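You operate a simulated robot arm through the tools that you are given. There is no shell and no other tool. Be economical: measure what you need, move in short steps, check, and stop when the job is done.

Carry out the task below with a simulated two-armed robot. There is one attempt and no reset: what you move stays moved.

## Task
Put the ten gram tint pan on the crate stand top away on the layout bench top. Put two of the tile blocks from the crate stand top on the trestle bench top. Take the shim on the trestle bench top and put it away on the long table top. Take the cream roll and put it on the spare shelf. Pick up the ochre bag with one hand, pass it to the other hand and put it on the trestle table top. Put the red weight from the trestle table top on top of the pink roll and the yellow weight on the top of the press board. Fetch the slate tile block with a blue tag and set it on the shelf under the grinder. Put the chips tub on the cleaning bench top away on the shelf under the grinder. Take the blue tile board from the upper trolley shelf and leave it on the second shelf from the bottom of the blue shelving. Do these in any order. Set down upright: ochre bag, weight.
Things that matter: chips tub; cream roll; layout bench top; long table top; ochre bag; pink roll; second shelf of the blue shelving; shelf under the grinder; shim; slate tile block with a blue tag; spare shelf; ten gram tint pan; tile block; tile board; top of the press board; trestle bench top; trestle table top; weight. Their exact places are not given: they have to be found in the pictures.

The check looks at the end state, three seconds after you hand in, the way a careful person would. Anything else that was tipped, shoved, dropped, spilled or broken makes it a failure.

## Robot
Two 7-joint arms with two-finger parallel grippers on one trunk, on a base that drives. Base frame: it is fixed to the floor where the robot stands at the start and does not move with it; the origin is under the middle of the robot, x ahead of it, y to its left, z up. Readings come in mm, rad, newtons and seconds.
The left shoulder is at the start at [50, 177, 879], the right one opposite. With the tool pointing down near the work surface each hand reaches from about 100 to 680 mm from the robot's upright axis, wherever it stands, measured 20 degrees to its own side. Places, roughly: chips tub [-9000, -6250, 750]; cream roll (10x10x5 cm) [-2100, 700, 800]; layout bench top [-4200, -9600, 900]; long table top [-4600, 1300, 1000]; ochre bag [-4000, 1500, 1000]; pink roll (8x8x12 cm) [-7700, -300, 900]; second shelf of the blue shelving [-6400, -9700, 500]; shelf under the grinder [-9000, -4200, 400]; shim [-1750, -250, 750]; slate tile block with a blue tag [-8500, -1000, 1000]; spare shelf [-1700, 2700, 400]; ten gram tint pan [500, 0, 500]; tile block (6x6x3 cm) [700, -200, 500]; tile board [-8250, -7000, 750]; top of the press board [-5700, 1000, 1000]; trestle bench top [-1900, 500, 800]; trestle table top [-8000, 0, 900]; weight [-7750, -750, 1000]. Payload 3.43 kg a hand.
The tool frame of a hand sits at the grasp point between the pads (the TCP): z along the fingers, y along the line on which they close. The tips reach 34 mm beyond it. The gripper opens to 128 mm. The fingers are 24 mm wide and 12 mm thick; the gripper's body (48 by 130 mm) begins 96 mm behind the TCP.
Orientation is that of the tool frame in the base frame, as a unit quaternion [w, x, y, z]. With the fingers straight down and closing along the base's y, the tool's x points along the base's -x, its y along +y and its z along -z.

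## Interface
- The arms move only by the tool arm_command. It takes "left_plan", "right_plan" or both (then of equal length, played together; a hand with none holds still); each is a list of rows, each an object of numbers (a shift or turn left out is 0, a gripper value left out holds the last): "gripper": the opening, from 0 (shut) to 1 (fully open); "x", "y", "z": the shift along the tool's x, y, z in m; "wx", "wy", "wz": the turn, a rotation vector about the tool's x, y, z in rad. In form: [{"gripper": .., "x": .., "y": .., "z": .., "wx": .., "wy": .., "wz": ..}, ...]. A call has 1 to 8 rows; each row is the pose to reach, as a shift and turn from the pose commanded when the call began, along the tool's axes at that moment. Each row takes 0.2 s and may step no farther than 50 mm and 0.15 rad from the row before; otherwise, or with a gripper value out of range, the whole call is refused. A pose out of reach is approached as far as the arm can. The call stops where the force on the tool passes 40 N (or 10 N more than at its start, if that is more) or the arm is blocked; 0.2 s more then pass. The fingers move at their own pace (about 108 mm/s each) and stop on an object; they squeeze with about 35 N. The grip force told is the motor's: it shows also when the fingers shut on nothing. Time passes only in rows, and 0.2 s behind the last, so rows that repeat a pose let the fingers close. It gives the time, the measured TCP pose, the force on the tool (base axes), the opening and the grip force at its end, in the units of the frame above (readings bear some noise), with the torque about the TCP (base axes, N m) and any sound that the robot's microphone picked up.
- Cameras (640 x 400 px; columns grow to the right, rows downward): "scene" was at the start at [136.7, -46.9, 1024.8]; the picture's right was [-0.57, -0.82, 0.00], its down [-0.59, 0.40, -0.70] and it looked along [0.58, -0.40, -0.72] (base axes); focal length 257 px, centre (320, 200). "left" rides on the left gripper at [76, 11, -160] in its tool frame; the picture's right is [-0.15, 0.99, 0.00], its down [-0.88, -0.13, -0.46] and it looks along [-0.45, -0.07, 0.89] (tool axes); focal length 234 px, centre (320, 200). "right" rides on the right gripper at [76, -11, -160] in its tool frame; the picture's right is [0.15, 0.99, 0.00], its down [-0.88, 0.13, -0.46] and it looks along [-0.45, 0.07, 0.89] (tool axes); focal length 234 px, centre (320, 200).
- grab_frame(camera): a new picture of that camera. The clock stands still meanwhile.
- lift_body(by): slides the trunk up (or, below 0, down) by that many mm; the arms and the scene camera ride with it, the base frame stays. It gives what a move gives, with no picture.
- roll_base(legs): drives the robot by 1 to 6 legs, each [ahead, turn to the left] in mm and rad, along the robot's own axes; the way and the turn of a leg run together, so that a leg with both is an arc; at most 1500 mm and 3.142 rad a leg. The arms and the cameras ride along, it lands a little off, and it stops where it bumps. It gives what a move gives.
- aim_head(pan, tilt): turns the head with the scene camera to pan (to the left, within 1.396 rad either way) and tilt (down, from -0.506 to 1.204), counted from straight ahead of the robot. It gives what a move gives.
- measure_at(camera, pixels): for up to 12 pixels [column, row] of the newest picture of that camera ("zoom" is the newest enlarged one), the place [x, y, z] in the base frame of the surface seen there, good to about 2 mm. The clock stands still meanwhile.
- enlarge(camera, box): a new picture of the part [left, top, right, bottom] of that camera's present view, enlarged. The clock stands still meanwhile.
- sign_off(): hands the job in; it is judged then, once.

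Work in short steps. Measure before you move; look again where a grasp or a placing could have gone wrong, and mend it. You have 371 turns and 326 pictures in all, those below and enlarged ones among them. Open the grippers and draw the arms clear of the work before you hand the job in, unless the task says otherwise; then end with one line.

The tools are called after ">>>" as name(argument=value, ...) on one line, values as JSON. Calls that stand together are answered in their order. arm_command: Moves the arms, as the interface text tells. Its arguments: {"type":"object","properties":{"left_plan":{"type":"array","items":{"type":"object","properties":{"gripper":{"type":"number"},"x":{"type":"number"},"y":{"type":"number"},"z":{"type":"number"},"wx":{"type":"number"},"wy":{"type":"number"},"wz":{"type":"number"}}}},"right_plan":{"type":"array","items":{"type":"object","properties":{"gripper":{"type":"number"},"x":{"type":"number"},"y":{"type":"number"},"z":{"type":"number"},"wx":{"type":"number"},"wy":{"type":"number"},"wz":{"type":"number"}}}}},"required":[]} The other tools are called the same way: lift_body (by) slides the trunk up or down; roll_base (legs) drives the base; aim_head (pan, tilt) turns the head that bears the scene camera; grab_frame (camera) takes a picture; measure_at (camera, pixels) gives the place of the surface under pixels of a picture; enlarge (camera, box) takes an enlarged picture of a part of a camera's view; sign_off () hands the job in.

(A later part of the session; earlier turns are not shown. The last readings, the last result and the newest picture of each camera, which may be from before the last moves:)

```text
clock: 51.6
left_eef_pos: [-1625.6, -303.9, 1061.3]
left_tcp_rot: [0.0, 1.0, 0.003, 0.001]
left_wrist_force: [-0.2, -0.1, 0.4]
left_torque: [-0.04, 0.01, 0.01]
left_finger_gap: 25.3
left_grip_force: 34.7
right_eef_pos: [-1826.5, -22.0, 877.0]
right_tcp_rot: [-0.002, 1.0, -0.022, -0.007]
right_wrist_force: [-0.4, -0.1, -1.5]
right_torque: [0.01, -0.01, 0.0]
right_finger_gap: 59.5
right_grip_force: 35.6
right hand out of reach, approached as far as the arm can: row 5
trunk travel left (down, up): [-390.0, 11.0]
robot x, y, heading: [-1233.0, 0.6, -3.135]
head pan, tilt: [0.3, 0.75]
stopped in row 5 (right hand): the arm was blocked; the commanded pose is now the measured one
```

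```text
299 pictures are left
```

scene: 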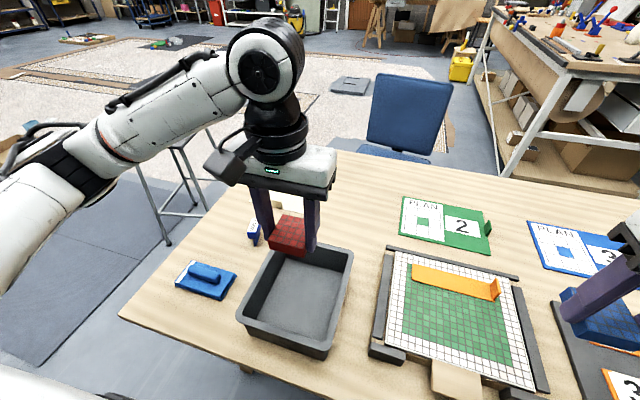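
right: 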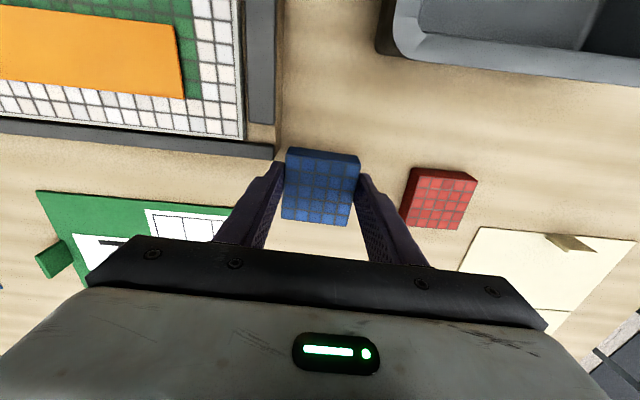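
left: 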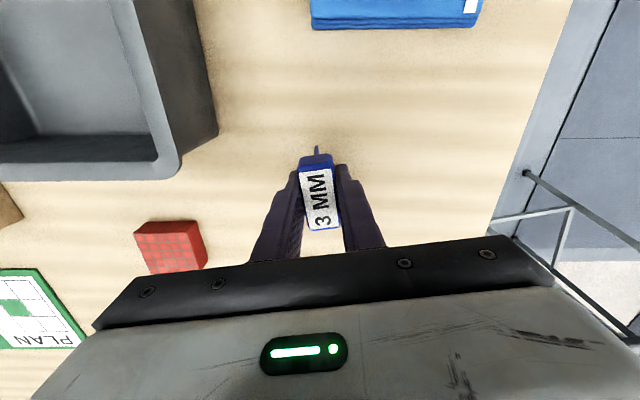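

The right arm is near its cross-over limit. I lift, pull back, and turn the base left 0.4 so the spot lies on the right hand's own side.

>>> arm_command(right_plan=[{"z": -0.04}, {"z": -0.08}, {"z": -0.12}, {"z": -0.16}, {"z": -0.18, "x": 0.03, "y": -0.02}, {"z": -0.18, "x": 0.06, "y": -0.05}, {"z": -0.18, "x": 0.09, "y": -0.08}])

>>> roll_base(legs=[[0, 0.4]])

```text
clock: 53.2
left_eef_pos: [-1626.2, -302.3, 1062.7]
left_tcp_rot: [0.001, 1.0, 0.002, 0.0]
left_wrist_force: [0.5, 0.1, -0.3]
left_torque: [-0.01, 0.02, 0.01]
left_finger_gap: 25.2
left_grip_force: 34.8
right_eef_pos: [-1728.2, 50.6, 1058.7]
right_tcp_rot: [0.0, 1.0, -0.021, -0.008]
right_wrist_force: [0.6, 0.8, -1.9]
right_torque: [0.0, 0.01, 0.02]
right_finger_gap: 59.4
right_grip_force: 35.2
trunk travel left (down, up): [-390.0, 11.0]
robot x, y, heading: [-1233.0, 1.0, -3.13]
head pan, tilt: [0.3, 0.75]
```

```text
clock: 54.9
left_eef_pos: [-1471.8, -435.0, 1060.8]
left_tcp_rot: [0.0, 0.979, 0.206, -0.001]
left_wrist_force: [-0.3, -0.4, -1.2]
left_torque: [0.0, 0.03, -0.01]
left_finger_gap: 24.9
left_grip_force: 35.0
right_eef_pos: [-1704.6, -152.0, 1060.2]
right_tcp_rot: [0.0, 0.983, 0.185, -0.007]
right_wrist_force: [0.2, -0.2, -2.6]
right_torque: [0.03, 0.0, 0.01]
right_finger_gap: 59.3
right_grip_force: 35.2
trunk travel left (down, up): [-390.0, 11.0]
robot x, y, heading: [-1233.9, 2.3, -2.727]
head pan, tilt: [0.3, 0.75]
```

Now the right hand goes to above (-1835,-45), yawing back 0.37 to square the block.

>>> arm_command(right_plan=[{"x": -0.02, "y": -0.037, "wz": 0.1}, {"x": -0.04, "y": -0.074, "wz": 0.2}, {"x": -0.06, "y": -0.11, "wz": 0.3}, {"x": -0.083, "y": -0.147, "wz": 0.37}, {"x": -0.083, "y": -0.147, "z": 0.045, "wz": 0.37}, {"x": -0.083, "y": -0.147, "z": 0.09, "wz": 0.37}, {"x": -0.083, "y": -0.147, "z": 0.135, "wz": 0.37}, {"x": -0.083, "y": -0.147, "z": 0.18, "wz": 0.37}])

>>> grab_frame(camera="right")

```text
clock: 56.6
left_eef_pos: [-1471.9, -435.5, 1061.4]
left_tcp_rot: [0.0, 0.978, 0.206, 0.001]
left_wrist_force: [0.4, -0.9, -0.8]
left_torque: [0.02, -0.04, -0.01]
left_finger_gap: 24.9
left_grip_force: 34.5
right_eef_pos: [-1840.4, -47.0, 884.5]
right_tcp_rot: [0.003, 1.0, 0.001, -0.007]
right_wrist_force: [-1.0, 0.3, -1.7]
right_torque: [-0.01, -0.05, 0.03]
right_finger_gap: 59.5
right_grip_force: 35.3
trunk travel left (down, up): [-390.0, 11.0]
robot x, y, heading: [-1231.3, 4.1, -2.727]
head pan, tilt: [0.3, 0.75]
```

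```text
298 pictures are left
```

right: 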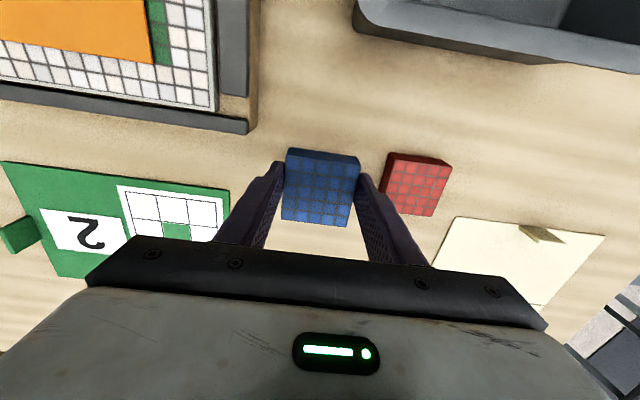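

Clear on all sides. Lower 43 mm, release to a 75 mm gap, and rise.

>>> arm_command(right_plan=[{"z": 0.025}, {"z": 0.04}, {"z": 0.044}, {"z": 0.044, "gripper": 0.59}, {"z": 0.044}, {"z": 0.0}, {"z": -0.05}, {"z": -0.1}])

>>> grab_frame(camera="right")

```text
clock: 58.5
left_eef_pos: [-1470.5, -434.7, 1061.9]
left_tcp_rot: [0.0, 0.978, 0.206, 0.0]
left_wrist_force: [-0.5, -0.5, 0.4]
left_torque: [0.05, 0.01, -0.01]
left_finger_gap: 25.2
left_grip_force: 34.9
right_eef_pos: [-1843.0, -47.7, 982.4]
right_tcp_rot: [0.002, 1.0, 0.0, -0.007]
right_wrist_force: [-0.6, -0.2, -0.5]
right_torque: [0.0, -0.02, -0.01]
right_finger_gap: 75.4
right_grip_force: 0.1
trunk travel left (down, up): [-390.0, 11.0]
robot x, y, heading: [-1234.8, 1.6, -2.721]
head pan, tilt: [0.3, 0.75]
```

```text
297 pictures are left
```

right: 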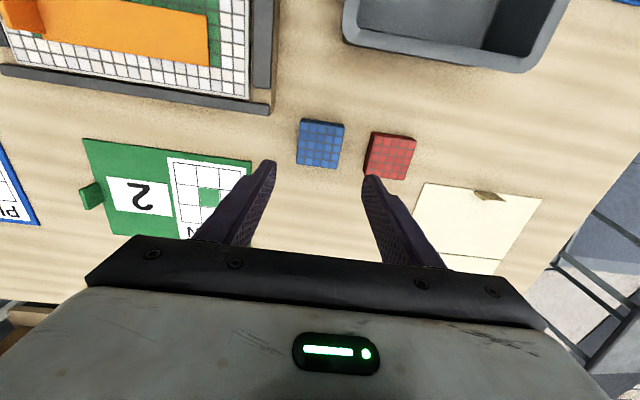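

Both blocks are placed. I retract the right hand to the tuck pose before driving around the bench's y+ end to the cream roll.

>>> arm_command(right_plan=[{"z": -0.04}, {"z": -0.08}, {"x": 0.03, "y": -0.01, "z": -0.08, "wz": -0.1}, {"x": 0.07, "y": -0.03, "z": -0.08, "wz": -0.2}, {"x": 0.11, "y": -0.05, "z": -0.08, "wz": -0.3}, {"x": 0.15, "y": -0.07, "z": -0.08, "wz": -0.4}, {"x": 0.18, "y": -0.08, "z": -0.08, "wz": -0.41, "gripper": 1}])

>>> roll_base(legs=[[-350, 0], [0, -1.7]])

>>> aim_head(pan=0.0, tilt=0.4)

>>> grab_frame(camera="scene")

```text
clock: 60.0
left_eef_pos: [-1470.5, -434.8, 1061.0]
left_tcp_rot: [-0.001, 0.979, 0.206, 0.0]
left_wrist_force: [-0.1, 0.0, -1.0]
left_torque: [0.0, -0.01, 0.01]
left_finger_gap: 25.2
left_grip_force: 35.1
right_eef_pos: [-1657.8, 35.0, 1057.7]
right_tcp_rot: [0.0, 0.979, 0.205, -0.007]
right_wrist_force: [-0.8, -0.1, 0.1]
right_torque: [0.02, 0.03, -0.02]
right_finger_gap: 127.9
right_grip_force: 0.0
trunk travel left (down, up): [-390.0, 11.0]
robot x, y, heading: [-1231.4, 5.4, -2.727]
head pan, tilt: [0.3, 0.75]
```

```text
clock: 66.5
left_eef_pos: [-1307.9, 443.2, 1060.6]
left_tcp_rot: [0.0, 0.797, -0.604, 0.0]
left_wrist_force: [-0.7, 0.0, -0.3]
left_torque: [0.0, 0.02, -0.01]
left_finger_gap: 24.8
left_grip_force: 34.4
right_eef_pos: [-816.1, 563.4, 1057.1]
right_tcp_rot: [-0.005, 0.796, -0.605, -0.005]
right_wrist_force: [0.4, 0.8, 0.8]
right_torque: [-0.01, -0.05, -0.01]
right_finger_gap: 128.1
right_grip_force: 0.1
trunk travel left (down, up): [-390.0, 11.0]
robot x, y, heading: [-906.1, 146.3, 1.843]
head pan, tilt: [0.3, 0.75]
```

```text
clock: 67.3
left_eef_pos: [-1309.1, 444.1, 1060.9]
left_tcp_rot: [0.0, 0.797, -0.604, 0.001]
left_wrist_force: [0.1, 0.3, 0.1]
left_torque: [0.02, 0.02, -0.02]
left_finger_gap: 24.8
left_grip_force: 34.9
right_eef_pos: [-817.2, 562.3, 1058.1]
right_tcp_rot: [-0.005, 0.796, -0.606, -0.005]
right_wrist_force: [-0.1, -0.1, 0.6]
right_torque: [-0.02, 0.03, 0.0]
right_finger_gap: 127.7
right_grip_force: 0.2
trunk travel left (down, up): [-390.0, 11.0]
robot x, y, heading: [-907.3, 147.6, 1.846]
head pan, tilt: [0.0, 0.4]
```

```text
296 pictures are left
```

scene: 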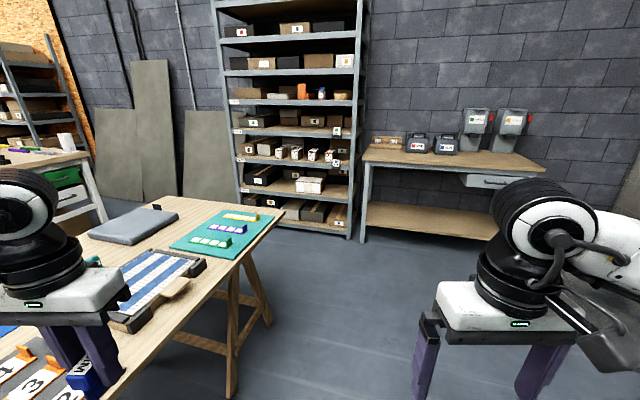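

The rack ahead and the bench's lower shelf are candidates for the spare shelf. Zoom and measure.

>>> enlarge(camera="scene", box=[210, 80, 550, 270])

>>> measure_at(camera="scene", pixels=[[300, 160], [285, 190], [280, 220], [300, 128], [430, 215], [430, 160], [250, 190], [320, 190], [350, 235], [360, 240], [280, 170], [280, 200]])

```text
1.88 times, centred on (380, 175) of scene
```

zoom: 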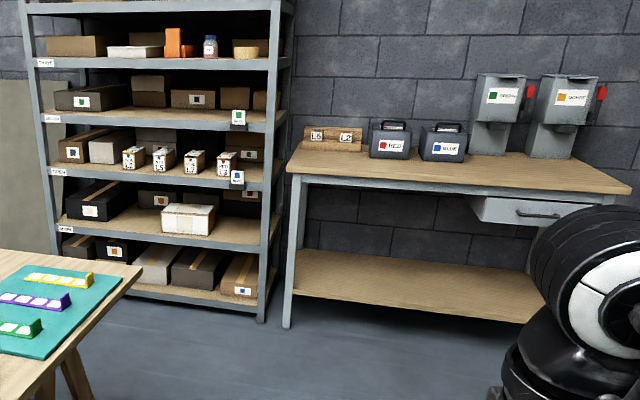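

```text
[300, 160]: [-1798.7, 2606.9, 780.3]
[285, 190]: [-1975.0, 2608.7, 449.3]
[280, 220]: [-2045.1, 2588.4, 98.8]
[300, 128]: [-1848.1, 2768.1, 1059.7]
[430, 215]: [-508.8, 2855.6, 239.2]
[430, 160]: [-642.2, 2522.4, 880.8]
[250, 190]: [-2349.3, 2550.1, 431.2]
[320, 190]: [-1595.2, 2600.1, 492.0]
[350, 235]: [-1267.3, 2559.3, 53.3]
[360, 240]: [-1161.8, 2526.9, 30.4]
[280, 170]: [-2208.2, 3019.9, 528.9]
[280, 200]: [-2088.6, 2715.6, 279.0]
```

I zoom on the shelf labels.

>>> enlarge(camera="scene", box=[230, 150, 360, 240])

```text
4.44 times, centred on (295, 195) of scene
```

zoom: 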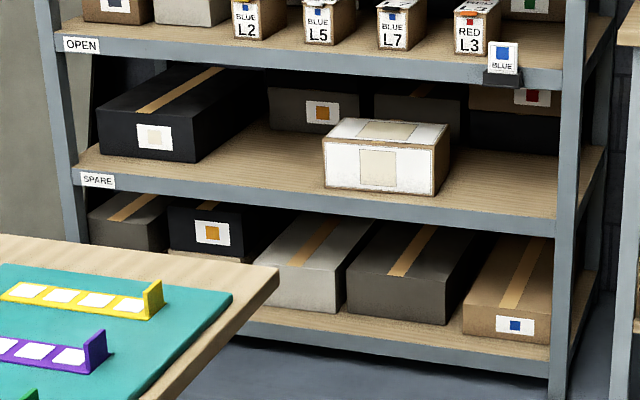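

The "SPARE" shelf is the one at z≈430. I measure free room on it and the shelf above's height.

>>> measure_at(camera="zoom", pixels=[[265, 170], [200, 172], [300, 185], [480, 190], [510, 205], [330, 55], [480, 80], [270, 130], [230, 190], [440, 195], [560, 150], [75, 175]])

```text
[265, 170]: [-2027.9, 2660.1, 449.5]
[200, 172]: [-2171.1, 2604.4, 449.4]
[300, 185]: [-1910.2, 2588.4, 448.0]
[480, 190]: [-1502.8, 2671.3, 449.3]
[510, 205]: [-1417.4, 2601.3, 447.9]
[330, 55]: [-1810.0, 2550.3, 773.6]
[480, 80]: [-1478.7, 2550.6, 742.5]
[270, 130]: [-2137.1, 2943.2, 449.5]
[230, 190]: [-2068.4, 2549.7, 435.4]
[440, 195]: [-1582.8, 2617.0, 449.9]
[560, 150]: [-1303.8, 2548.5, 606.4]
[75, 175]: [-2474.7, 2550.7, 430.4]
```

Free stretch on the spare shelf: x -2150..-1900, z 449, front edge y 2550. I drive round the bench's right end to x≈-2600 and look at the far side.

>>> measure_at(camera="scene", pixels=[[280, 215], [240, 207], [90, 160], [100, 220], [55, 205]])

>>> roll_base(legs=[[0, -0.22], [1500, 0], [350, 0], [0, 1.52]])

>>> grab_frame(camera="scene")

```text
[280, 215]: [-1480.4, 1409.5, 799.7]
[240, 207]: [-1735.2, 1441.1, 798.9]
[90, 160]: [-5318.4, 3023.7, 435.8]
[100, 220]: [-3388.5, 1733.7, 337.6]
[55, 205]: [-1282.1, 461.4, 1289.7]
```

```text
clock: 81.0
left_eef_pos: [-1420.6, 1670.7, 1060.9]
left_tcp_rot: [0.0, 1.0, 0.011, 0.0]
left_wrist_force: [-0.6, 0.7, -0.4]
left_torque: [-0.01, 0.01, 0.0]
left_finger_gap: 25.0
left_grip_force: 35.9
right_eef_pos: [-1413.2, 2177.9, 1057.7]
right_tcp_rot: [0.0, 1.0, 0.009, -0.007]
right_wrist_force: [-0.4, -0.1, 0.2]
right_torque: [-0.01, 0.01, -0.03]
right_finger_gap: 127.9
right_grip_force: 0.0
trunk travel left (down, up): [-390.0, 11.0]
robot x, y, heading: [-1033.2, 1986.5, -3.12]
head pan, tilt: [0.0, 0.4]
```

```text
293 pictures are left
```

scene: 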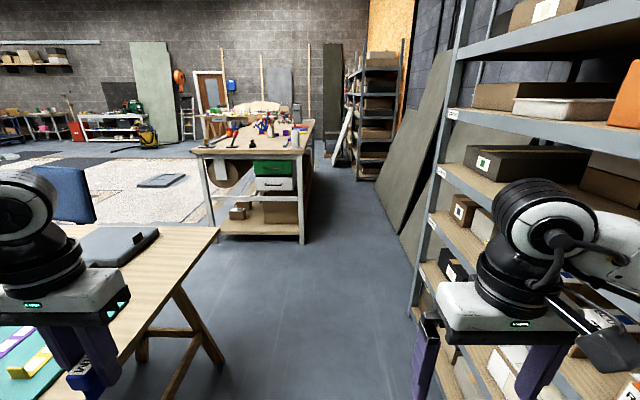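

Clear corridor. I measure the long table's near end and bench's far corner.

>>> measure_at(camera="scene", pixels=[[195, 153], [300, 150], [212, 228], [302, 243], [213, 232], [85, 215], [60, 205]])

>>> roll_base(legs=[[1500, 0], [220, 0], [0, 1.1]])

>>> aim_head(pan=0.2, tilt=0.5)

>>> grab_frame(camera="scene")

```text
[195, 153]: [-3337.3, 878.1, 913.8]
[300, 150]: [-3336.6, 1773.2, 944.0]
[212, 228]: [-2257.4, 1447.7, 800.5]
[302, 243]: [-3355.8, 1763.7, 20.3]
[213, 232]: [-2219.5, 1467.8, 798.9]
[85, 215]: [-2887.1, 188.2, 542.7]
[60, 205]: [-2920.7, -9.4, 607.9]
```

```text
clock: 92.3
left_eef_pos: [-2652.3, 1479.7, 1061.4]
left_tcp_rot: [0.0, 0.865, 0.501, 0.0]
left_wrist_force: [0.9, 0.2, 0.2]
left_torque: [0.0, -0.02, 0.02]
left_finger_gap: 25.1
left_grip_force: 34.9
right_eef_pos: [-3082.2, 1746.8, 1058.3]
right_tcp_rot: [0.002, 0.865, 0.501, -0.006]
right_wrist_force: [-0.7, 1.0, -0.9]
right_torque: [0.01, 0.01, -0.05]
right_finger_gap: 127.8
right_grip_force: 0.0
trunk travel left (down, up): [-390.0, 11.0]
robot x, y, heading: [-2721.5, 1977.3, -2.088]
head pan, tilt: [0.0, 0.4]
```

```text
clock: 93.0
left_eef_pos: [-2653.0, 1480.8, 1061.4]
left_tcp_rot: [0.0, 0.865, 0.502, 0.001]
left_wrist_force: [0.4, -0.2, -0.5]
left_torque: [0.0, 0.02, -0.02]
left_finger_gap: 24.9
left_grip_force: 34.9
right_eef_pos: [-3081.4, 1747.0, 1059.1]
right_tcp_rot: [0.003, 0.866, 0.501, -0.006]
right_wrist_force: [-0.1, 0.1, 0.3]
right_torque: [0.01, 0.0, 0.01]
right_finger_gap: 128.1
right_grip_force: 0.1
trunk travel left (down, up): [-390.0, 11.0]
robot x, y, heading: [-2721.8, 1977.0, -2.09]
head pan, tilt: [0.201, 0.499]
```

```text
292 pictures are left
```

scene: 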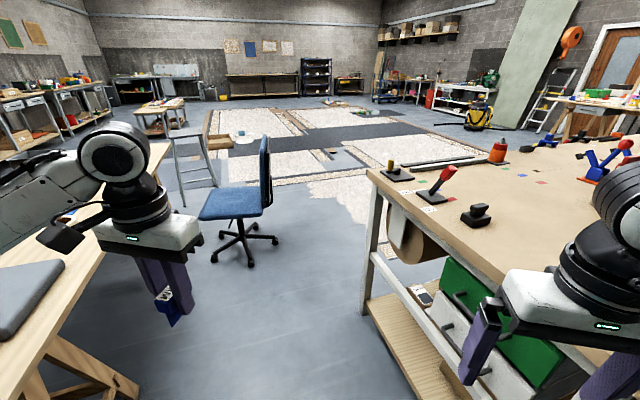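

I measure the chair and the long table's top/near items.

>>> measure_at(camera="scene", pixels=[[230, 212], [203, 215], [250, 262], [372, 175], [440, 160], [520, 180], [420, 215], [395, 175], [435, 190], [475, 215], [480, 160], [20, 300]])

>>> enlarge(camera="scene", box=[360, 110, 640, 280])

```text
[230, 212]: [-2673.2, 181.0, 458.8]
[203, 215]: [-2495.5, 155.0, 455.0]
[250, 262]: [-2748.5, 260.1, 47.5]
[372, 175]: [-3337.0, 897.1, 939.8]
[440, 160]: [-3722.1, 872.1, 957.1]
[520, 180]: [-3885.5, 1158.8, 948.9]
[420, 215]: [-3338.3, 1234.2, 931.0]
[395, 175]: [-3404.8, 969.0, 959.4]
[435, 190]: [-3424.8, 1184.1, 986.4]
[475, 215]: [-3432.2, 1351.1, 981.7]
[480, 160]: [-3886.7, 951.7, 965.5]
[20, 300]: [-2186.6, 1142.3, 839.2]
```

```text
2.29 times, centred on (500, 195) of scene
```

zoom: 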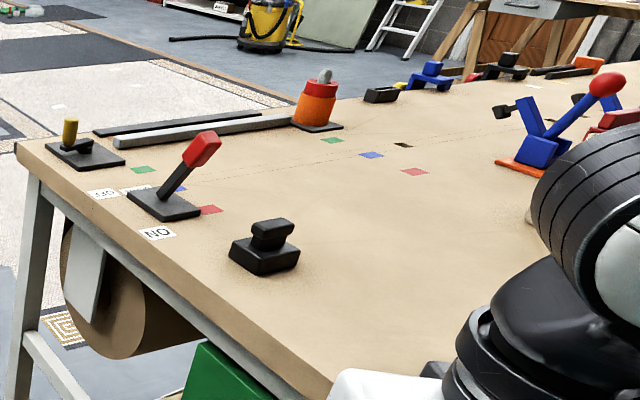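

The table top is z≈949, with free space around (-3450,1500). I drive to (-2890,1450) facing the table end to set down the shim.

>>> roll_base(legs=[[0, 0.21], [550, 0], [0, -1.26]])

>>> aim_head(pan=0.0, tilt=0.6)

>>> grab_frame(camera="scene")

>>> grab_frame(camera="left")

```text
clock: 100.1
left_eef_pos: [-3294.6, 1136.0, 1061.2]
left_tcp_rot: [0.0, 1.0, -0.001, 0.0]
left_wrist_force: [-0.1, 0.0, -0.6]
left_torque: [0.02, -0.04, 0.0]
left_finger_gap: 24.9
left_grip_force: 34.8
right_eef_pos: [-3276.4, 1641.1, 1058.5]
right_tcp_rot: [-0.002, 1.0, -0.002, -0.007]
right_wrist_force: [-1.1, 0.1, 0.1]
right_torque: [0.01, -0.01, 0.0]
right_finger_gap: 128.0
right_grip_force: 0.1
trunk travel left (down, up): [-390.0, 11.0]
robot x, y, heading: [-2897.8, 1439.4, -3.142]
head pan, tilt: [0.201, 0.499]
```

```text
clock: 100.8
left_eef_pos: [-3294.4, 1134.9, 1060.1]
left_tcp_rot: [0.0, 1.0, 0.0, 0.001]
left_wrist_force: [1.0, -0.2, -1.0]
left_torque: [-0.02, 0.03, 0.02]
left_finger_gap: 25.2
left_grip_force: 35.1
right_eef_pos: [-3276.9, 1641.3, 1057.0]
right_tcp_rot: [0.0, 1.0, -0.002, -0.007]
right_wrist_force: [0.3, -0.3, 0.3]
right_torque: [0.01, -0.05, 0.02]
right_finger_gap: 127.8
right_grip_force: 0.1
trunk travel left (down, up): [-390.0, 11.0]
robot x, y, heading: [-2898.5, 1441.7, -3.141]
head pan, tilt: [0.0, 0.6]
```

```text
290 pictures are left
```

scene: 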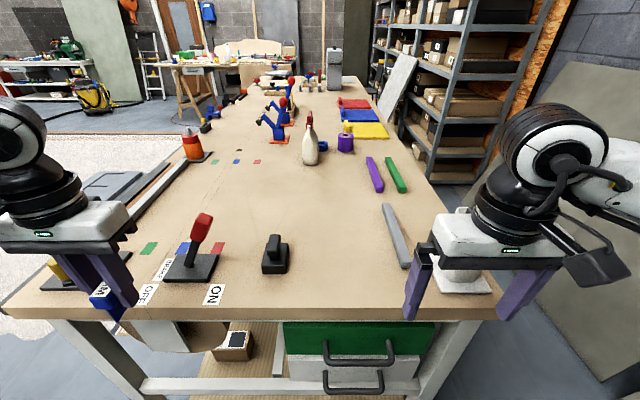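

```text
289 pictures are left
```

left: 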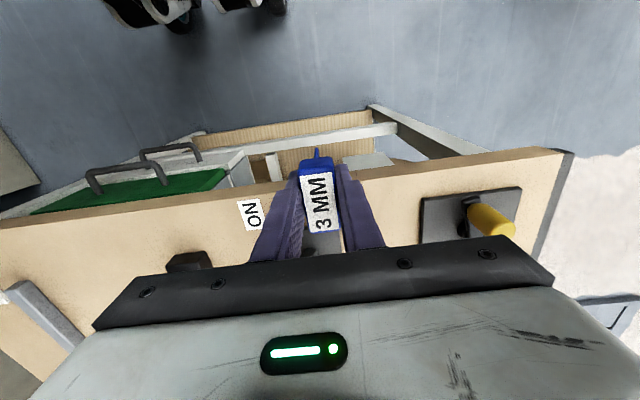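

I measure the free spot and the objects further on.

>>> measure_at(camera="scene", pixels=[[340, 240], [330, 280], [310, 150], [346, 143], [276, 238], [202, 220], [395, 235], [375, 172], [318, 146], [340, 110]])

>>> enlarge(camera="scene", box=[210, 40, 450, 190])

```text
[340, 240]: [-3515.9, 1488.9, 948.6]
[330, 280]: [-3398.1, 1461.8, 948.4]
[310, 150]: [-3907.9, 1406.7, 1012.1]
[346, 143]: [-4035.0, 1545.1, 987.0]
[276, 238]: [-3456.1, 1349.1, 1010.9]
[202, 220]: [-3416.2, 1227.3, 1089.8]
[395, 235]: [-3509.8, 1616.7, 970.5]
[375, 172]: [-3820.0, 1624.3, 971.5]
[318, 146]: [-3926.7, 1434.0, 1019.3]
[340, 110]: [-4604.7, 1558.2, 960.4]
```

```text
2.67 times, centred on (330, 115) of scene
```

zoom: 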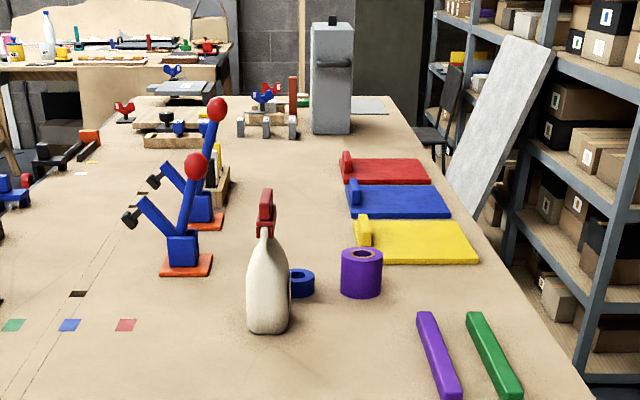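

Ample free wood at (-3470,1435). I move the left hand sideways along the table's edge first, shifting the right one outward.

>>> arm_command(left_plan=[{"y": -0.043}, {"y": -0.086}, {"y": -0.129}, {"y": -0.172}, {"y": -0.215}, {"y": -0.258}, {"y": -0.3}, {"x": -0.03, "y": -0.3}], right_plan=[{"x": 0.015, "y": -0.015}, {"x": 0.03, "y": -0.03}, {"x": 0.045, "y": -0.045}, {"x": 0.06, "y": -0.06}, {"x": 0.06, "y": -0.08}, {"x": 0.06, "y": -0.08}, {"x": 0.06, "y": -0.08}, {"x": 0.06, "y": -0.08}])

>>> arm_command(left_plan=[{"x": -0.045}, {"x": -0.09}, {"x": -0.135}, {"x": -0.146, "z": 0.02}, {"x": -0.146, "z": 0.04}])

>>> grab_frame(camera="left")

```text
clock: 102.6
left_eef_pos: [-3324.8, 1434.0, 1062.5]
left_tcp_rot: [0.001, 1.0, 0.0, 0.0]
left_wrist_force: [-0.4, -0.3, -0.5]
left_torque: [0.05, -0.01, -0.01]
left_finger_gap: 25.1
left_grip_force: 35.2
right_eef_pos: [-3215.5, 1722.3, 1056.9]
right_tcp_rot: [-0.001, 1.0, -0.002, -0.007]
right_wrist_force: [0.9, -0.3, 0.6]
right_torque: [0.01, -0.05, 0.02]
right_finger_gap: 127.9
right_grip_force: 0.0
trunk travel left (down, up): [-390.0, 11.0]
robot x, y, heading: [-2900.0, 1442.0, -3.137]
head pan, tilt: [0.0, 0.6]
```

```text
clock: 103.8
left_eef_pos: [-3470.9, 1434.7, 1019.7]
left_tcp_rot: [0.0, 1.0, 0.0, 0.0]
left_wrist_force: [0.1, 0.4, -1.2]
left_torque: [0.02, 0.04, -0.04]
left_finger_gap: 24.9
left_grip_force: 35.3
right_eef_pos: [-3215.1, 1721.7, 1056.7]
right_tcp_rot: [-0.002, 1.0, -0.002, -0.007]
right_wrist_force: [0.3, -0.2, -0.3]
right_torque: [-0.04, 0.02, -0.01]
right_finger_gap: 128.0
right_grip_force: 0.1
trunk travel left (down, up): [-390.0, 11.0]
robot x, y, heading: [-2900.2, 1442.4, -3.14]
head pan, tilt: [0.0, 0.6]
```

```text
287 pictures are left
```

left: 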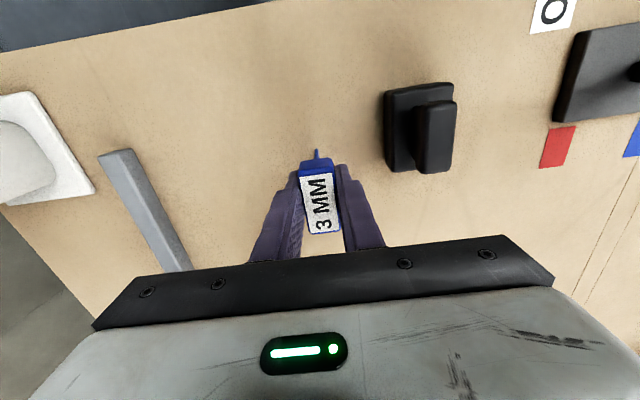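

Lower to touch (TCP ≈1000) and release gently, then rise.

>>> arm_command(left_plan=[{"z": 0.01}, {"z": 0.017}, {"z": 0.02}, {"z": 0.02, "gripper": 0.4}, {"z": 0.02}, {"z": -0.02}, {"z": -0.06}])

>>> grab_frame(camera="left")

```text
clock: 105.4
left_eef_pos: [-3470.2, 1432.7, 1083.0]
left_tcp_rot: [-0.001, 1.0, -0.001, 0.002]
left_wrist_force: [0.5, -0.2, -0.5]
left_torque: [0.0, -0.01, 0.02]
left_finger_gap: 51.3
left_grip_force: 0.1
right_eef_pos: [-3214.4, 1722.0, 1057.0]
right_tcp_rot: [-0.001, 1.0, -0.002, -0.008]
right_wrist_force: [0.4, -0.7, 1.2]
right_torque: [-0.01, 0.01, 0.03]
right_finger_gap: 128.1
right_grip_force: 0.1
trunk travel left (down, up): [-390.0, 11.0]
robot x, y, heading: [-2898.0, 1441.7, -3.144]
head pan, tilt: [0.0, 0.6]
```

```text
286 pictures are left
```

left: 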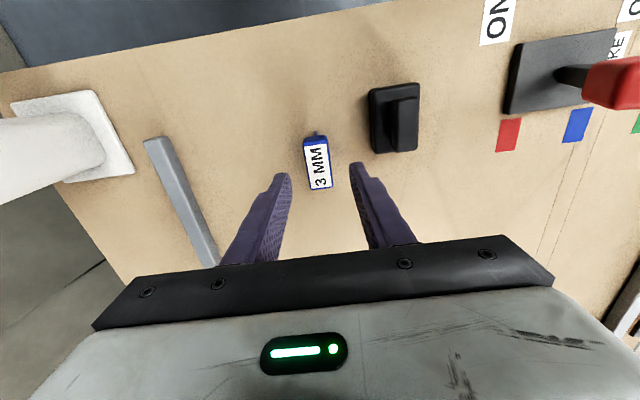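

The shim stands on the long table. I retract the left hand, back off, and drive to (-2740,760) facing the bench for the roll.

>>> arm_command(left_plan=[{"x": 0.045}, {"x": 0.09}, {"x": 0.135}, {"x": 0.17, "y": 0.02}, {"x": 0.18, "y": 0.06}, {"x": 0.18, "y": 0.1}, {"x": 0.18, "y": 0.13}])

>>> roll_base(legs=[[-120, 0], [0, 1.627], [650, 0], [0, 1.515]])

>>> aim_head(pan=-0.1, tilt=0.7)

>>> grab_frame(camera="scene")

```text
clock: 107.0
left_eef_pos: [-3289.8, 1302.5, 1081.6]
left_tcp_rot: [0.0, 1.0, 0.0, 0.001]
left_wrist_force: [-0.3, -0.2, -0.3]
left_torque: [0.01, 0.0, 0.02]
left_finger_gap: 51.3
left_grip_force: 0.1
right_eef_pos: [-3213.8, 1722.3, 1056.9]
right_tcp_rot: [-0.001, 1.0, -0.001, -0.007]
right_wrist_force: [-0.2, 0.2, 0.2]
right_torque: [0.02, 0.02, 0.01]
right_finger_gap: 128.0
right_grip_force: 0.1
trunk travel left (down, up): [-390.0, 11.0]
robot x, y, heading: [-2901.5, 1443.1, -3.139]
head pan, tilt: [0.0, 0.6]
```

```text
clock: 119.2
left_eef_pos: [-2359.1, 934.6, 1081.6]
left_tcp_rot: [0.0, -0.007, 1.0, 0.0]
left_wrist_force: [0.2, -0.3, 0.1]
left_torque: [-0.01, 0.02, -0.01]
left_finger_gap: 51.2
left_grip_force: 0.2
right_eef_pos: [-2428.3, 515.6, 1056.9]
right_tcp_rot: [0.007, -0.005, 1.0, -0.001]
right_wrist_force: [-0.5, 0.1, -0.1]
right_torque: [-0.03, 0.03, 0.05]
right_finger_gap: 128.3
right_grip_force: 0.0
trunk travel left (down, up): [-390.0, 11.0]
robot x, y, heading: [-2747.5, 792.4, 0.015]
head pan, tilt: [0.0, 0.6]
```

```text
clock: 119.8
left_eef_pos: [-2360.4, 934.7, 1082.5]
left_tcp_rot: [0.0, -0.007, 1.0, 0.0]
left_wrist_force: [-0.5, 0.4, 0.1]
left_torque: [0.0, -0.02, 0.0]
left_finger_gap: 51.0
left_grip_force: 0.1
right_eef_pos: [-2428.0, 516.2, 1055.6]
right_tcp_rot: [0.007, -0.005, 1.0, -0.001]
right_wrist_force: [-0.2, 0.1, 0.9]
right_torque: [0.0, -0.03, 0.02]
right_finger_gap: 127.9
right_grip_force: 0.0
trunk travel left (down, up): [-390.0, 11.0]
robot x, y, heading: [-2751.5, 791.0, 0.015]
head pan, tilt: [-0.099, 0.7]
```

```text
285 pictures are left
```

scene: 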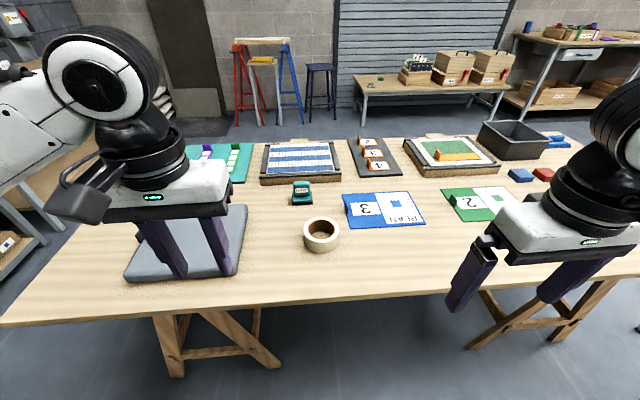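

The roll is at (321,233). Measure its rim.

>>> measure_at(camera="scene", pixels=[[306, 228], [337, 228], [321, 218], [321, 237], [320, 253], [302, 238], [340, 238], [321, 226], [320, 300]])

```text
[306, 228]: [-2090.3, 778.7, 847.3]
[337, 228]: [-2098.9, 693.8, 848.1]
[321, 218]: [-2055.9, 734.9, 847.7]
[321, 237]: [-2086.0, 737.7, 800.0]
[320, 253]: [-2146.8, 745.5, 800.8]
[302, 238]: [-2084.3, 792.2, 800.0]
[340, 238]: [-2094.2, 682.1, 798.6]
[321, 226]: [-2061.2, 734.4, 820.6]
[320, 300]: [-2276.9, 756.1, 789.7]
```

Roll centre ≈ (-2097,737), dia 100, top 848. I drive 150 mm closer first.

>>> roll_base(legs=[[150, 0]])

```text
clock: 121.2
left_eef_pos: [-2210.2, 935.1, 1081.4]
left_tcp_rot: [-0.001, -0.005, 1.0, 0.001]
left_wrist_force: [-0.2, 0.9, -0.4]
left_torque: [0.0, 0.05, 0.03]
left_finger_gap: 50.8
left_grip_force: 0.0
right_eef_pos: [-2281.3, 516.5, 1056.2]
right_tcp_rot: [0.006, -0.004, 1.0, -0.001]
right_wrist_force: [-0.3, 0.2, -0.3]
right_torque: [-0.05, 0.04, 0.02]
right_finger_gap: 127.9
right_grip_force: 0.0
trunk travel left (down, up): [-390.0, 11.0]
robot x, y, heading: [-2603.3, 794.7, 0.007]
head pan, tilt: [-0.099, 0.7]
```

Tilt the right hand 45° forward-down (as needed later in the shelf) and move it above the roll; the left hand moves aside.

>>> arm_command(right_plan=[{"x": -0.023, "y": 0.0275, "wy": -0.098, "gripper": 1}, {"x": -0.046, "y": 0.055, "wy": -0.196}, {"x": -0.069, "y": 0.0825, "z": 0.01, "wy": -0.294}, {"x": -0.092, "y": 0.11, "z": 0.03, "wy": -0.392}, {"x": -0.115, "y": 0.1375, "z": 0.05, "wy": -0.49}, {"x": -0.138, "y": 0.165, "z": 0.075, "wy": -0.588}, {"x": -0.161, "y": 0.1925, "z": 0.1, "wy": -0.686}, {"x": -0.184, "y": 0.22, "z": 0.12, "wy": -0.785}], left_plan=[{"y": 0.02}, {"y": 0.04}, {"y": 0.06}, {"y": 0.08}, {"y": 0.1}, {"y": 0.1}, {"y": 0.1}, {"y": 0.1}])

>>> grab_frame(camera="right")

>>> grab_frame(camera="scene")

```text
clock: 123.0
left_eef_pos: [-2210.1, 1034.4, 1080.5]
left_tcp_rot: [-0.001, -0.005, 1.0, 0.0]
left_wrist_force: [-0.2, 0.4, 0.2]
left_torque: [0.02, 0.0, -0.02]
left_finger_gap: 51.4
left_grip_force: 0.0
right_eef_pos: [-2097.7, 739.6, 935.2]
right_tcp_rot: [0.389, -0.005, 0.921, 0.001]
right_wrist_force: [0.6, 0.0, 0.2]
right_torque: [-0.03, -0.04, -0.02]
right_finger_gap: 128.2
right_grip_force: 0.1
trunk travel left (down, up): [-390.0, 11.0]
robot x, y, heading: [-2600.7, 793.1, 0.011]
head pan, tilt: [-0.099, 0.7]
```

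```text
284 pictures are left
```

right: 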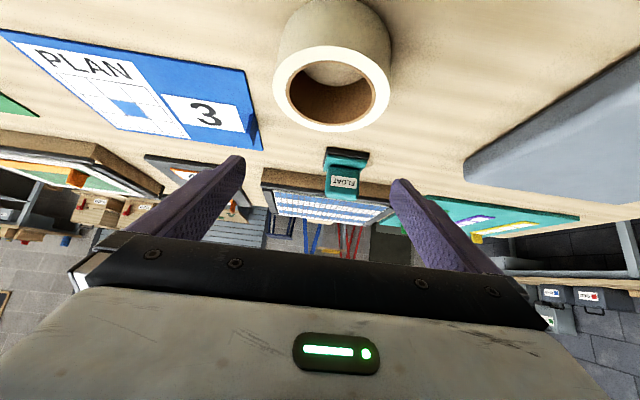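

```text
283 pictures are left
```

scene: 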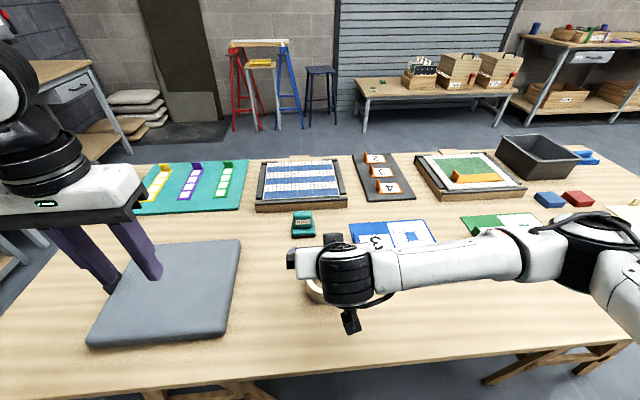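

The roll is aligned with the fingers (y 737 vs 740). Descend straight down 98 mm (tool x .72, z .69), then close.

>>> arm_command(right_plan=[{"x": 0.029, "z": 0.028}, {"x": 0.055, "z": 0.052}, {"x": 0.0705, "z": 0.0675}, {"x": 0.0705, "z": 0.0675, "gripper": 0}, {"x": 0.0705, "z": 0.0675}, {"x": 0.0705, "z": 0.0675}])

>>> grab_frame(camera="right")

```text
clock: 124.4
left_eef_pos: [-2210.4, 1033.6, 1081.1]
left_tcp_rot: [0.001, -0.005, 1.0, 0.0]
left_wrist_force: [-0.5, 0.7, -0.1]
left_torque: [-0.01, -0.01, -0.03]
left_finger_gap: 51.3
left_grip_force: 0.1
right_eef_pos: [-2099.1, 737.1, 840.6]
right_tcp_rot: [0.389, -0.003, 0.921, 0.0]
right_wrist_force: [-0.4, 1.0, -0.2]
right_torque: [0.07, -0.07, 0.02]
right_finger_gap: 95.9
right_grip_force: 35.3
trunk travel left (down, up): [-390.0, 11.0]
robot x, y, heading: [-2600.2, 793.1, 0.017]
head pan, tilt: [-0.099, 0.7]
```

```text
282 pictures are left
```

right: 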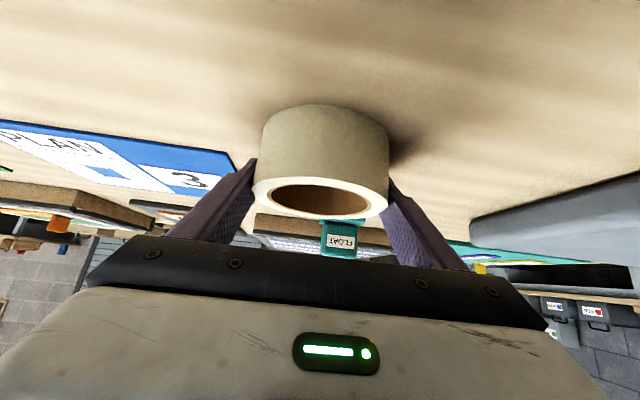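

Roll held (96 mm). I lift it straight up and draw back.

>>> arm_command(right_plan=[{"x": -0.033, "z": -0.031}, {"x": -0.066, "z": -0.063}, {"x": -0.1, "z": -0.095}, {"x": -0.126, "z": -0.12}, {"x": -0.1, "z": -0.15}, {"x": -0.073, "z": -0.18}, {"x": -0.05, "z": -0.205}])

>>> grab_frame(camera="right")

```text
clock: 126.0
left_eef_pos: [-2210.3, 1033.4, 1081.2]
left_tcp_rot: [0.0, -0.006, 1.0, 0.0]
left_wrist_force: [-0.1, 0.2, 0.2]
left_torque: [0.04, -0.01, 0.0]
left_finger_gap: 51.0
left_grip_force: 0.0
right_eef_pos: [-2211.8, 736.4, 1019.4]
right_tcp_rot: [0.389, -0.004, 0.921, 0.001]
right_wrist_force: [0.1, 0.1, -1.4]
right_torque: [0.01, -0.03, -0.01]
right_finger_gap: 95.7
right_grip_force: 34.9
trunk travel left (down, up): [-390.0, 11.0]
robot x, y, heading: [-2599.3, 794.4, 0.011]
head pan, tilt: [-0.099, 0.7]
```

```text
281 pictures are left
```

right: 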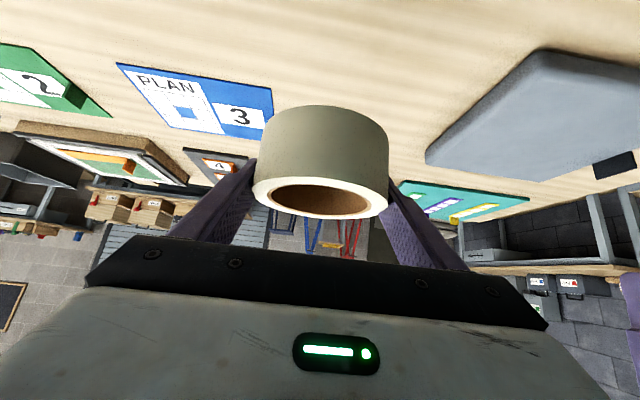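

Next, drive back, round to the rack, and face it at about (-2090,1945); then lower the trunk.

>>> roll_base(legs=[[-150, 0], [0, 1.56], [1150, 0], [0, -1.571], [660, 0], [0, 1.571]])

>>> lift_body(by=-340)

>>> aim_head(pan=0.0, tilt=0.5)

>>> grab_frame(camera="scene")

```text
clock: 147.7
left_eef_pos: [-2219.4, 2316.5, 1081.6]
left_tcp_rot: [0.0, -0.663, 0.749, 0.0]
left_wrist_force: [-0.5, -0.3, 0.9]
left_torque: [0.03, 0.01, -0.02]
left_finger_gap: 51.3
left_grip_force: 0.1
right_eef_pos: [-1926.0, 2277.2, 1019.1]
right_tcp_rot: [0.293, -0.609, 0.691, 0.257]
right_wrist_force: [-0.1, -0.1, -0.5]
right_torque: [0.02, -0.01, 0.0]
right_finger_gap: 95.3
right_grip_force: 34.9
trunk travel left (down, up): [-390.0, 11.0]
robot x, y, heading: [-2029.1, 1895.3, 1.452]
head pan, tilt: [-0.099, 0.7]
```

```text
clock: 151.0
left_eef_pos: [-2221.3, 2315.0, 742.1]
left_tcp_rot: [0.0, -0.663, 0.749, 0.0]
left_wrist_force: [-0.5, 0.1, -0.4]
left_torque: [-0.01, 0.0, 0.0]
left_finger_gap: 51.2
left_grip_force: 0.1
right_eef_pos: [-1926.2, 2276.6, 678.8]
right_tcp_rot: [0.293, -0.61, 0.69, 0.257]
right_wrist_force: [-0.6, 0.6, -0.8]
right_torque: [0.0, 0.04, -0.01]
right_finger_gap: 95.0
right_grip_force: 35.2
trunk travel left (down, up): [-50.0, 351.0]
robot x, y, heading: [-2032.2, 1899.7, 1.446]
head pan, tilt: [-0.099, 0.7]
```

```text
clock: 151.8
left_eef_pos: [-2221.0, 2316.8, 741.0]
left_tcp_rot: [0.0, -0.662, 0.749, 0.0]
left_wrist_force: [0.4, -0.5, -1.3]
left_torque: [0.0, 0.0, -0.01]
left_finger_gap: 51.4
left_grip_force: 0.1
right_eef_pos: [-1926.3, 2274.7, 678.6]
right_tcp_rot: [0.293, -0.609, 0.691, 0.256]
right_wrist_force: [-0.9, -0.4, -1.6]
right_torque: [0.0, 0.02, 0.01]
right_finger_gap: 94.9
right_grip_force: 35.4
trunk travel left (down, up): [-50.0, 351.0]
robot x, y, heading: [-2030.8, 1897.0, 1.446]
head pan, tilt: [0.0, 0.499]
```

```text
280 pictures are left
```

scene: 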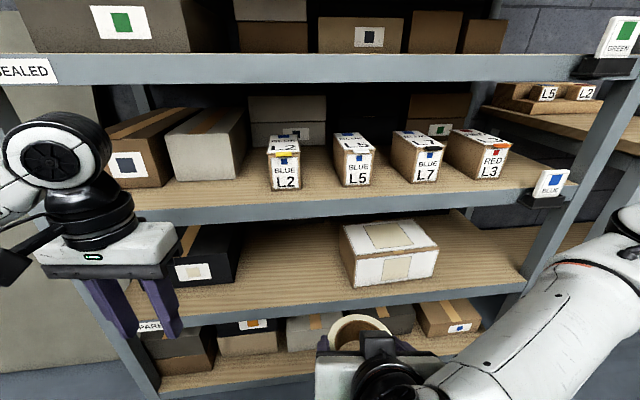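

The spare shelf's free middle is near (290,265). Measure its bounds.

>>> measure_at(camera="scene", pixels=[[290, 265], [290, 290], [352, 288], [245, 282], [255, 260], [345, 262], [300, 212], [300, 225], [300, 300], [330, 240]])

```text
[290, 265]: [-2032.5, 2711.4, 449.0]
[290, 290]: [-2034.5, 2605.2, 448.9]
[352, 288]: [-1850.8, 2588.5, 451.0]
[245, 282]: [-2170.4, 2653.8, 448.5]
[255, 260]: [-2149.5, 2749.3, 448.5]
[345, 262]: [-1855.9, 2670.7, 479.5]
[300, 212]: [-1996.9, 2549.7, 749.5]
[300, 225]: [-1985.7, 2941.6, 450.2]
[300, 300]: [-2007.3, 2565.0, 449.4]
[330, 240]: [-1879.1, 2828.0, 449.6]
```

Retract the left hand and lower the right (roll) to z≈510, still in front of the rack, then drive 200 mm ahead.

>>> arm_command(right_plan=[{"x": 0.03, "z": 0.029}, {"x": 0.06, "z": 0.058}, {"x": 0.09, "z": 0.087}, {"x": 0.122, "z": 0.117}], left_plan=[{"x": 0.04}, {"x": 0.08}, {"x": 0.12}, {"x": 0.15}])

>>> roll_base(legs=[[200, 0]])

```text
clock: 152.8
left_eef_pos: [-2236.0, 2177.4, 746.5]
left_tcp_rot: [-0.001, -0.663, 0.748, -0.001]
left_wrist_force: [0.6, -0.4, 0.3]
left_torque: [-0.02, 0.03, 0.02]
left_finger_gap: 51.0
left_grip_force: 0.1
left hand out of reach, approached as far as the arm can: row 4
right_eef_pos: [-1926.3, 2276.6, 508.8]
right_tcp_rot: [0.293, -0.609, 0.691, 0.256]
right_wrist_force: [0.2, -0.2, -1.3]
right_torque: [-0.01, 0.03, 0.0]
right_finger_gap: 94.8
right_grip_force: 35.0
trunk travel left (down, up): [-50.0, 351.0]
robot x, y, heading: [-2032.8, 1898.0, 1.45]
head pan, tilt: [0.0, 0.499]
```

```text
clock: 154.4
left_eef_pos: [-2208.6, 2376.2, 745.8]
left_tcp_rot: [-0.001, -0.66, 0.752, -0.001]
left_wrist_force: [-0.5, -0.3, -0.3]
left_torque: [0.02, 0.02, -0.01]
left_finger_gap: 51.1
left_grip_force: 0.1
right_eef_pos: [-1897.8, 2474.7, 509.0]
right_tcp_rot: [0.293, -0.607, 0.693, 0.255]
right_wrist_force: [0.5, -0.5, -1.3]
right_torque: [-0.02, -0.03, -0.04]
right_finger_gap: 95.2
right_grip_force: 34.9
trunk travel left (down, up): [-50.0, 351.0]
robot x, y, heading: [-2006.8, 2098.6, 1.436]
head pan, tilt: [0.0, 0.499]
```

Shift 85 mm left, then 130 mm forward into the shelf at z 509.

>>> arm_command(right_plan=[{"y": 0.04}, {"y": 0.083}, {"x": -0.025, "y": 0.085, "z": 0.026}, {"x": -0.05, "y": 0.085, "z": 0.052}, {"x": -0.075, "y": 0.085, "z": 0.078}, {"x": -0.0897, "y": 0.085, "z": 0.0936}])

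>>> grab_frame(camera="right")

>>> grab_frame(camera="scene")

```text
clock: 155.8
left_eef_pos: [-2208.4, 2377.2, 747.9]
left_tcp_rot: [-0.001, -0.659, 0.752, -0.001]
left_wrist_force: [-0.2, -0.2, 0.0]
left_torque: [-0.04, 0.0, -0.01]
left_finger_gap: 50.9
left_grip_force: 0.2
right_eef_pos: [-1963.4, 2614.5, 509.3]
right_tcp_rot: [0.293, -0.607, 0.693, 0.256]
right_wrist_force: [0.7, 0.8, 0.2]
right_torque: [0.0, 0.02, 0.03]
right_finger_gap: 94.5
right_grip_force: 35.0
trunk travel left (down, up): [-50.0, 351.0]
robot x, y, heading: [-2008.0, 2096.4, 1.443]
head pan, tilt: [0.0, 0.499]
```

```text
279 pictures are left
```

right: 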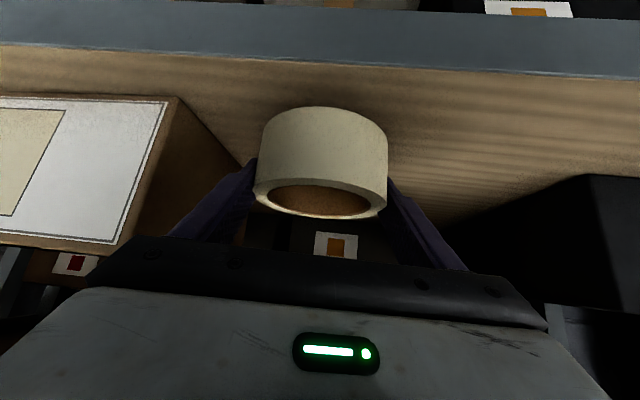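

```text
278 pictures are left
```

scene: 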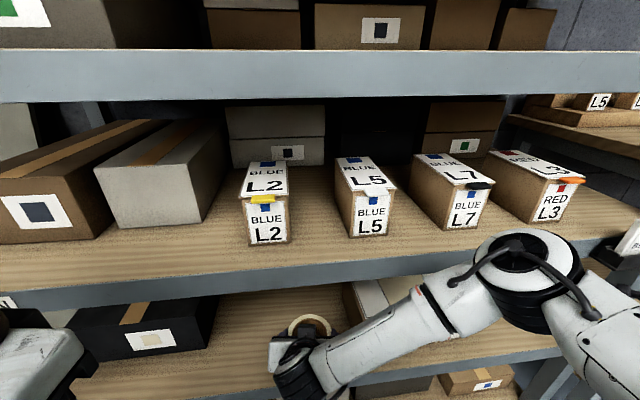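

Good position. Lower 19 mm, open slightly, and back out horizontally.

>>> arm_command(right_plan=[{"x": 0.007, "z": 0.0065}, {"x": 0.0137, "z": 0.0131}, {"x": 0.0137, "z": 0.0131, "gripper": 0.92}, {"x": 0.0137, "z": 0.0131}, {"x": 0.025, "z": -0.01}, {"x": 0.05, "z": -0.04}, {"x": 0.08, "z": -0.07}, {"x": 0.11, "z": -0.1}])

>>> grab_frame(camera="right")

```text
clock: 157.6
left_eef_pos: [-2208.6, 2377.3, 746.3]
left_tcp_rot: [-0.002, -0.659, 0.752, -0.001]
left_wrist_force: [-0.4, 0.5, 0.6]
left_torque: [0.03, 0.04, -0.01]
left_finger_gap: 51.4
left_grip_force: 0.1
right_eef_pos: [-1985.2, 2471.2, 499.3]
right_tcp_rot: [0.293, -0.607, 0.694, 0.255]
right_wrist_force: [-0.2, -0.7, 0.1]
right_torque: [-0.03, -0.01, -0.01]
right_finger_gap: 117.9
right_grip_force: 0.1
trunk travel left (down, up): [-50.0, 351.0]
robot x, y, heading: [-2008.5, 2099.1, 1.445]
head pan, tilt: [0.0, 0.499]
```

```text
277 pictures are left
```

right: 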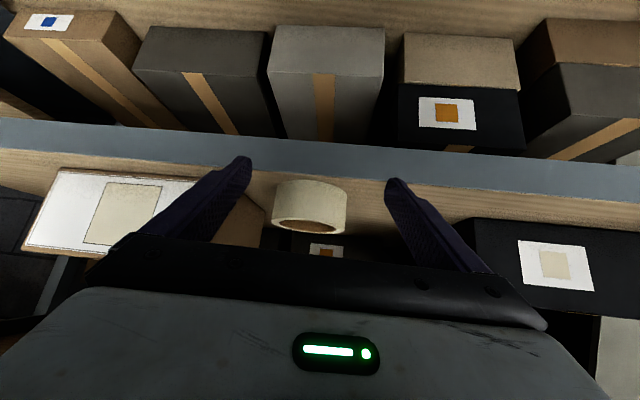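

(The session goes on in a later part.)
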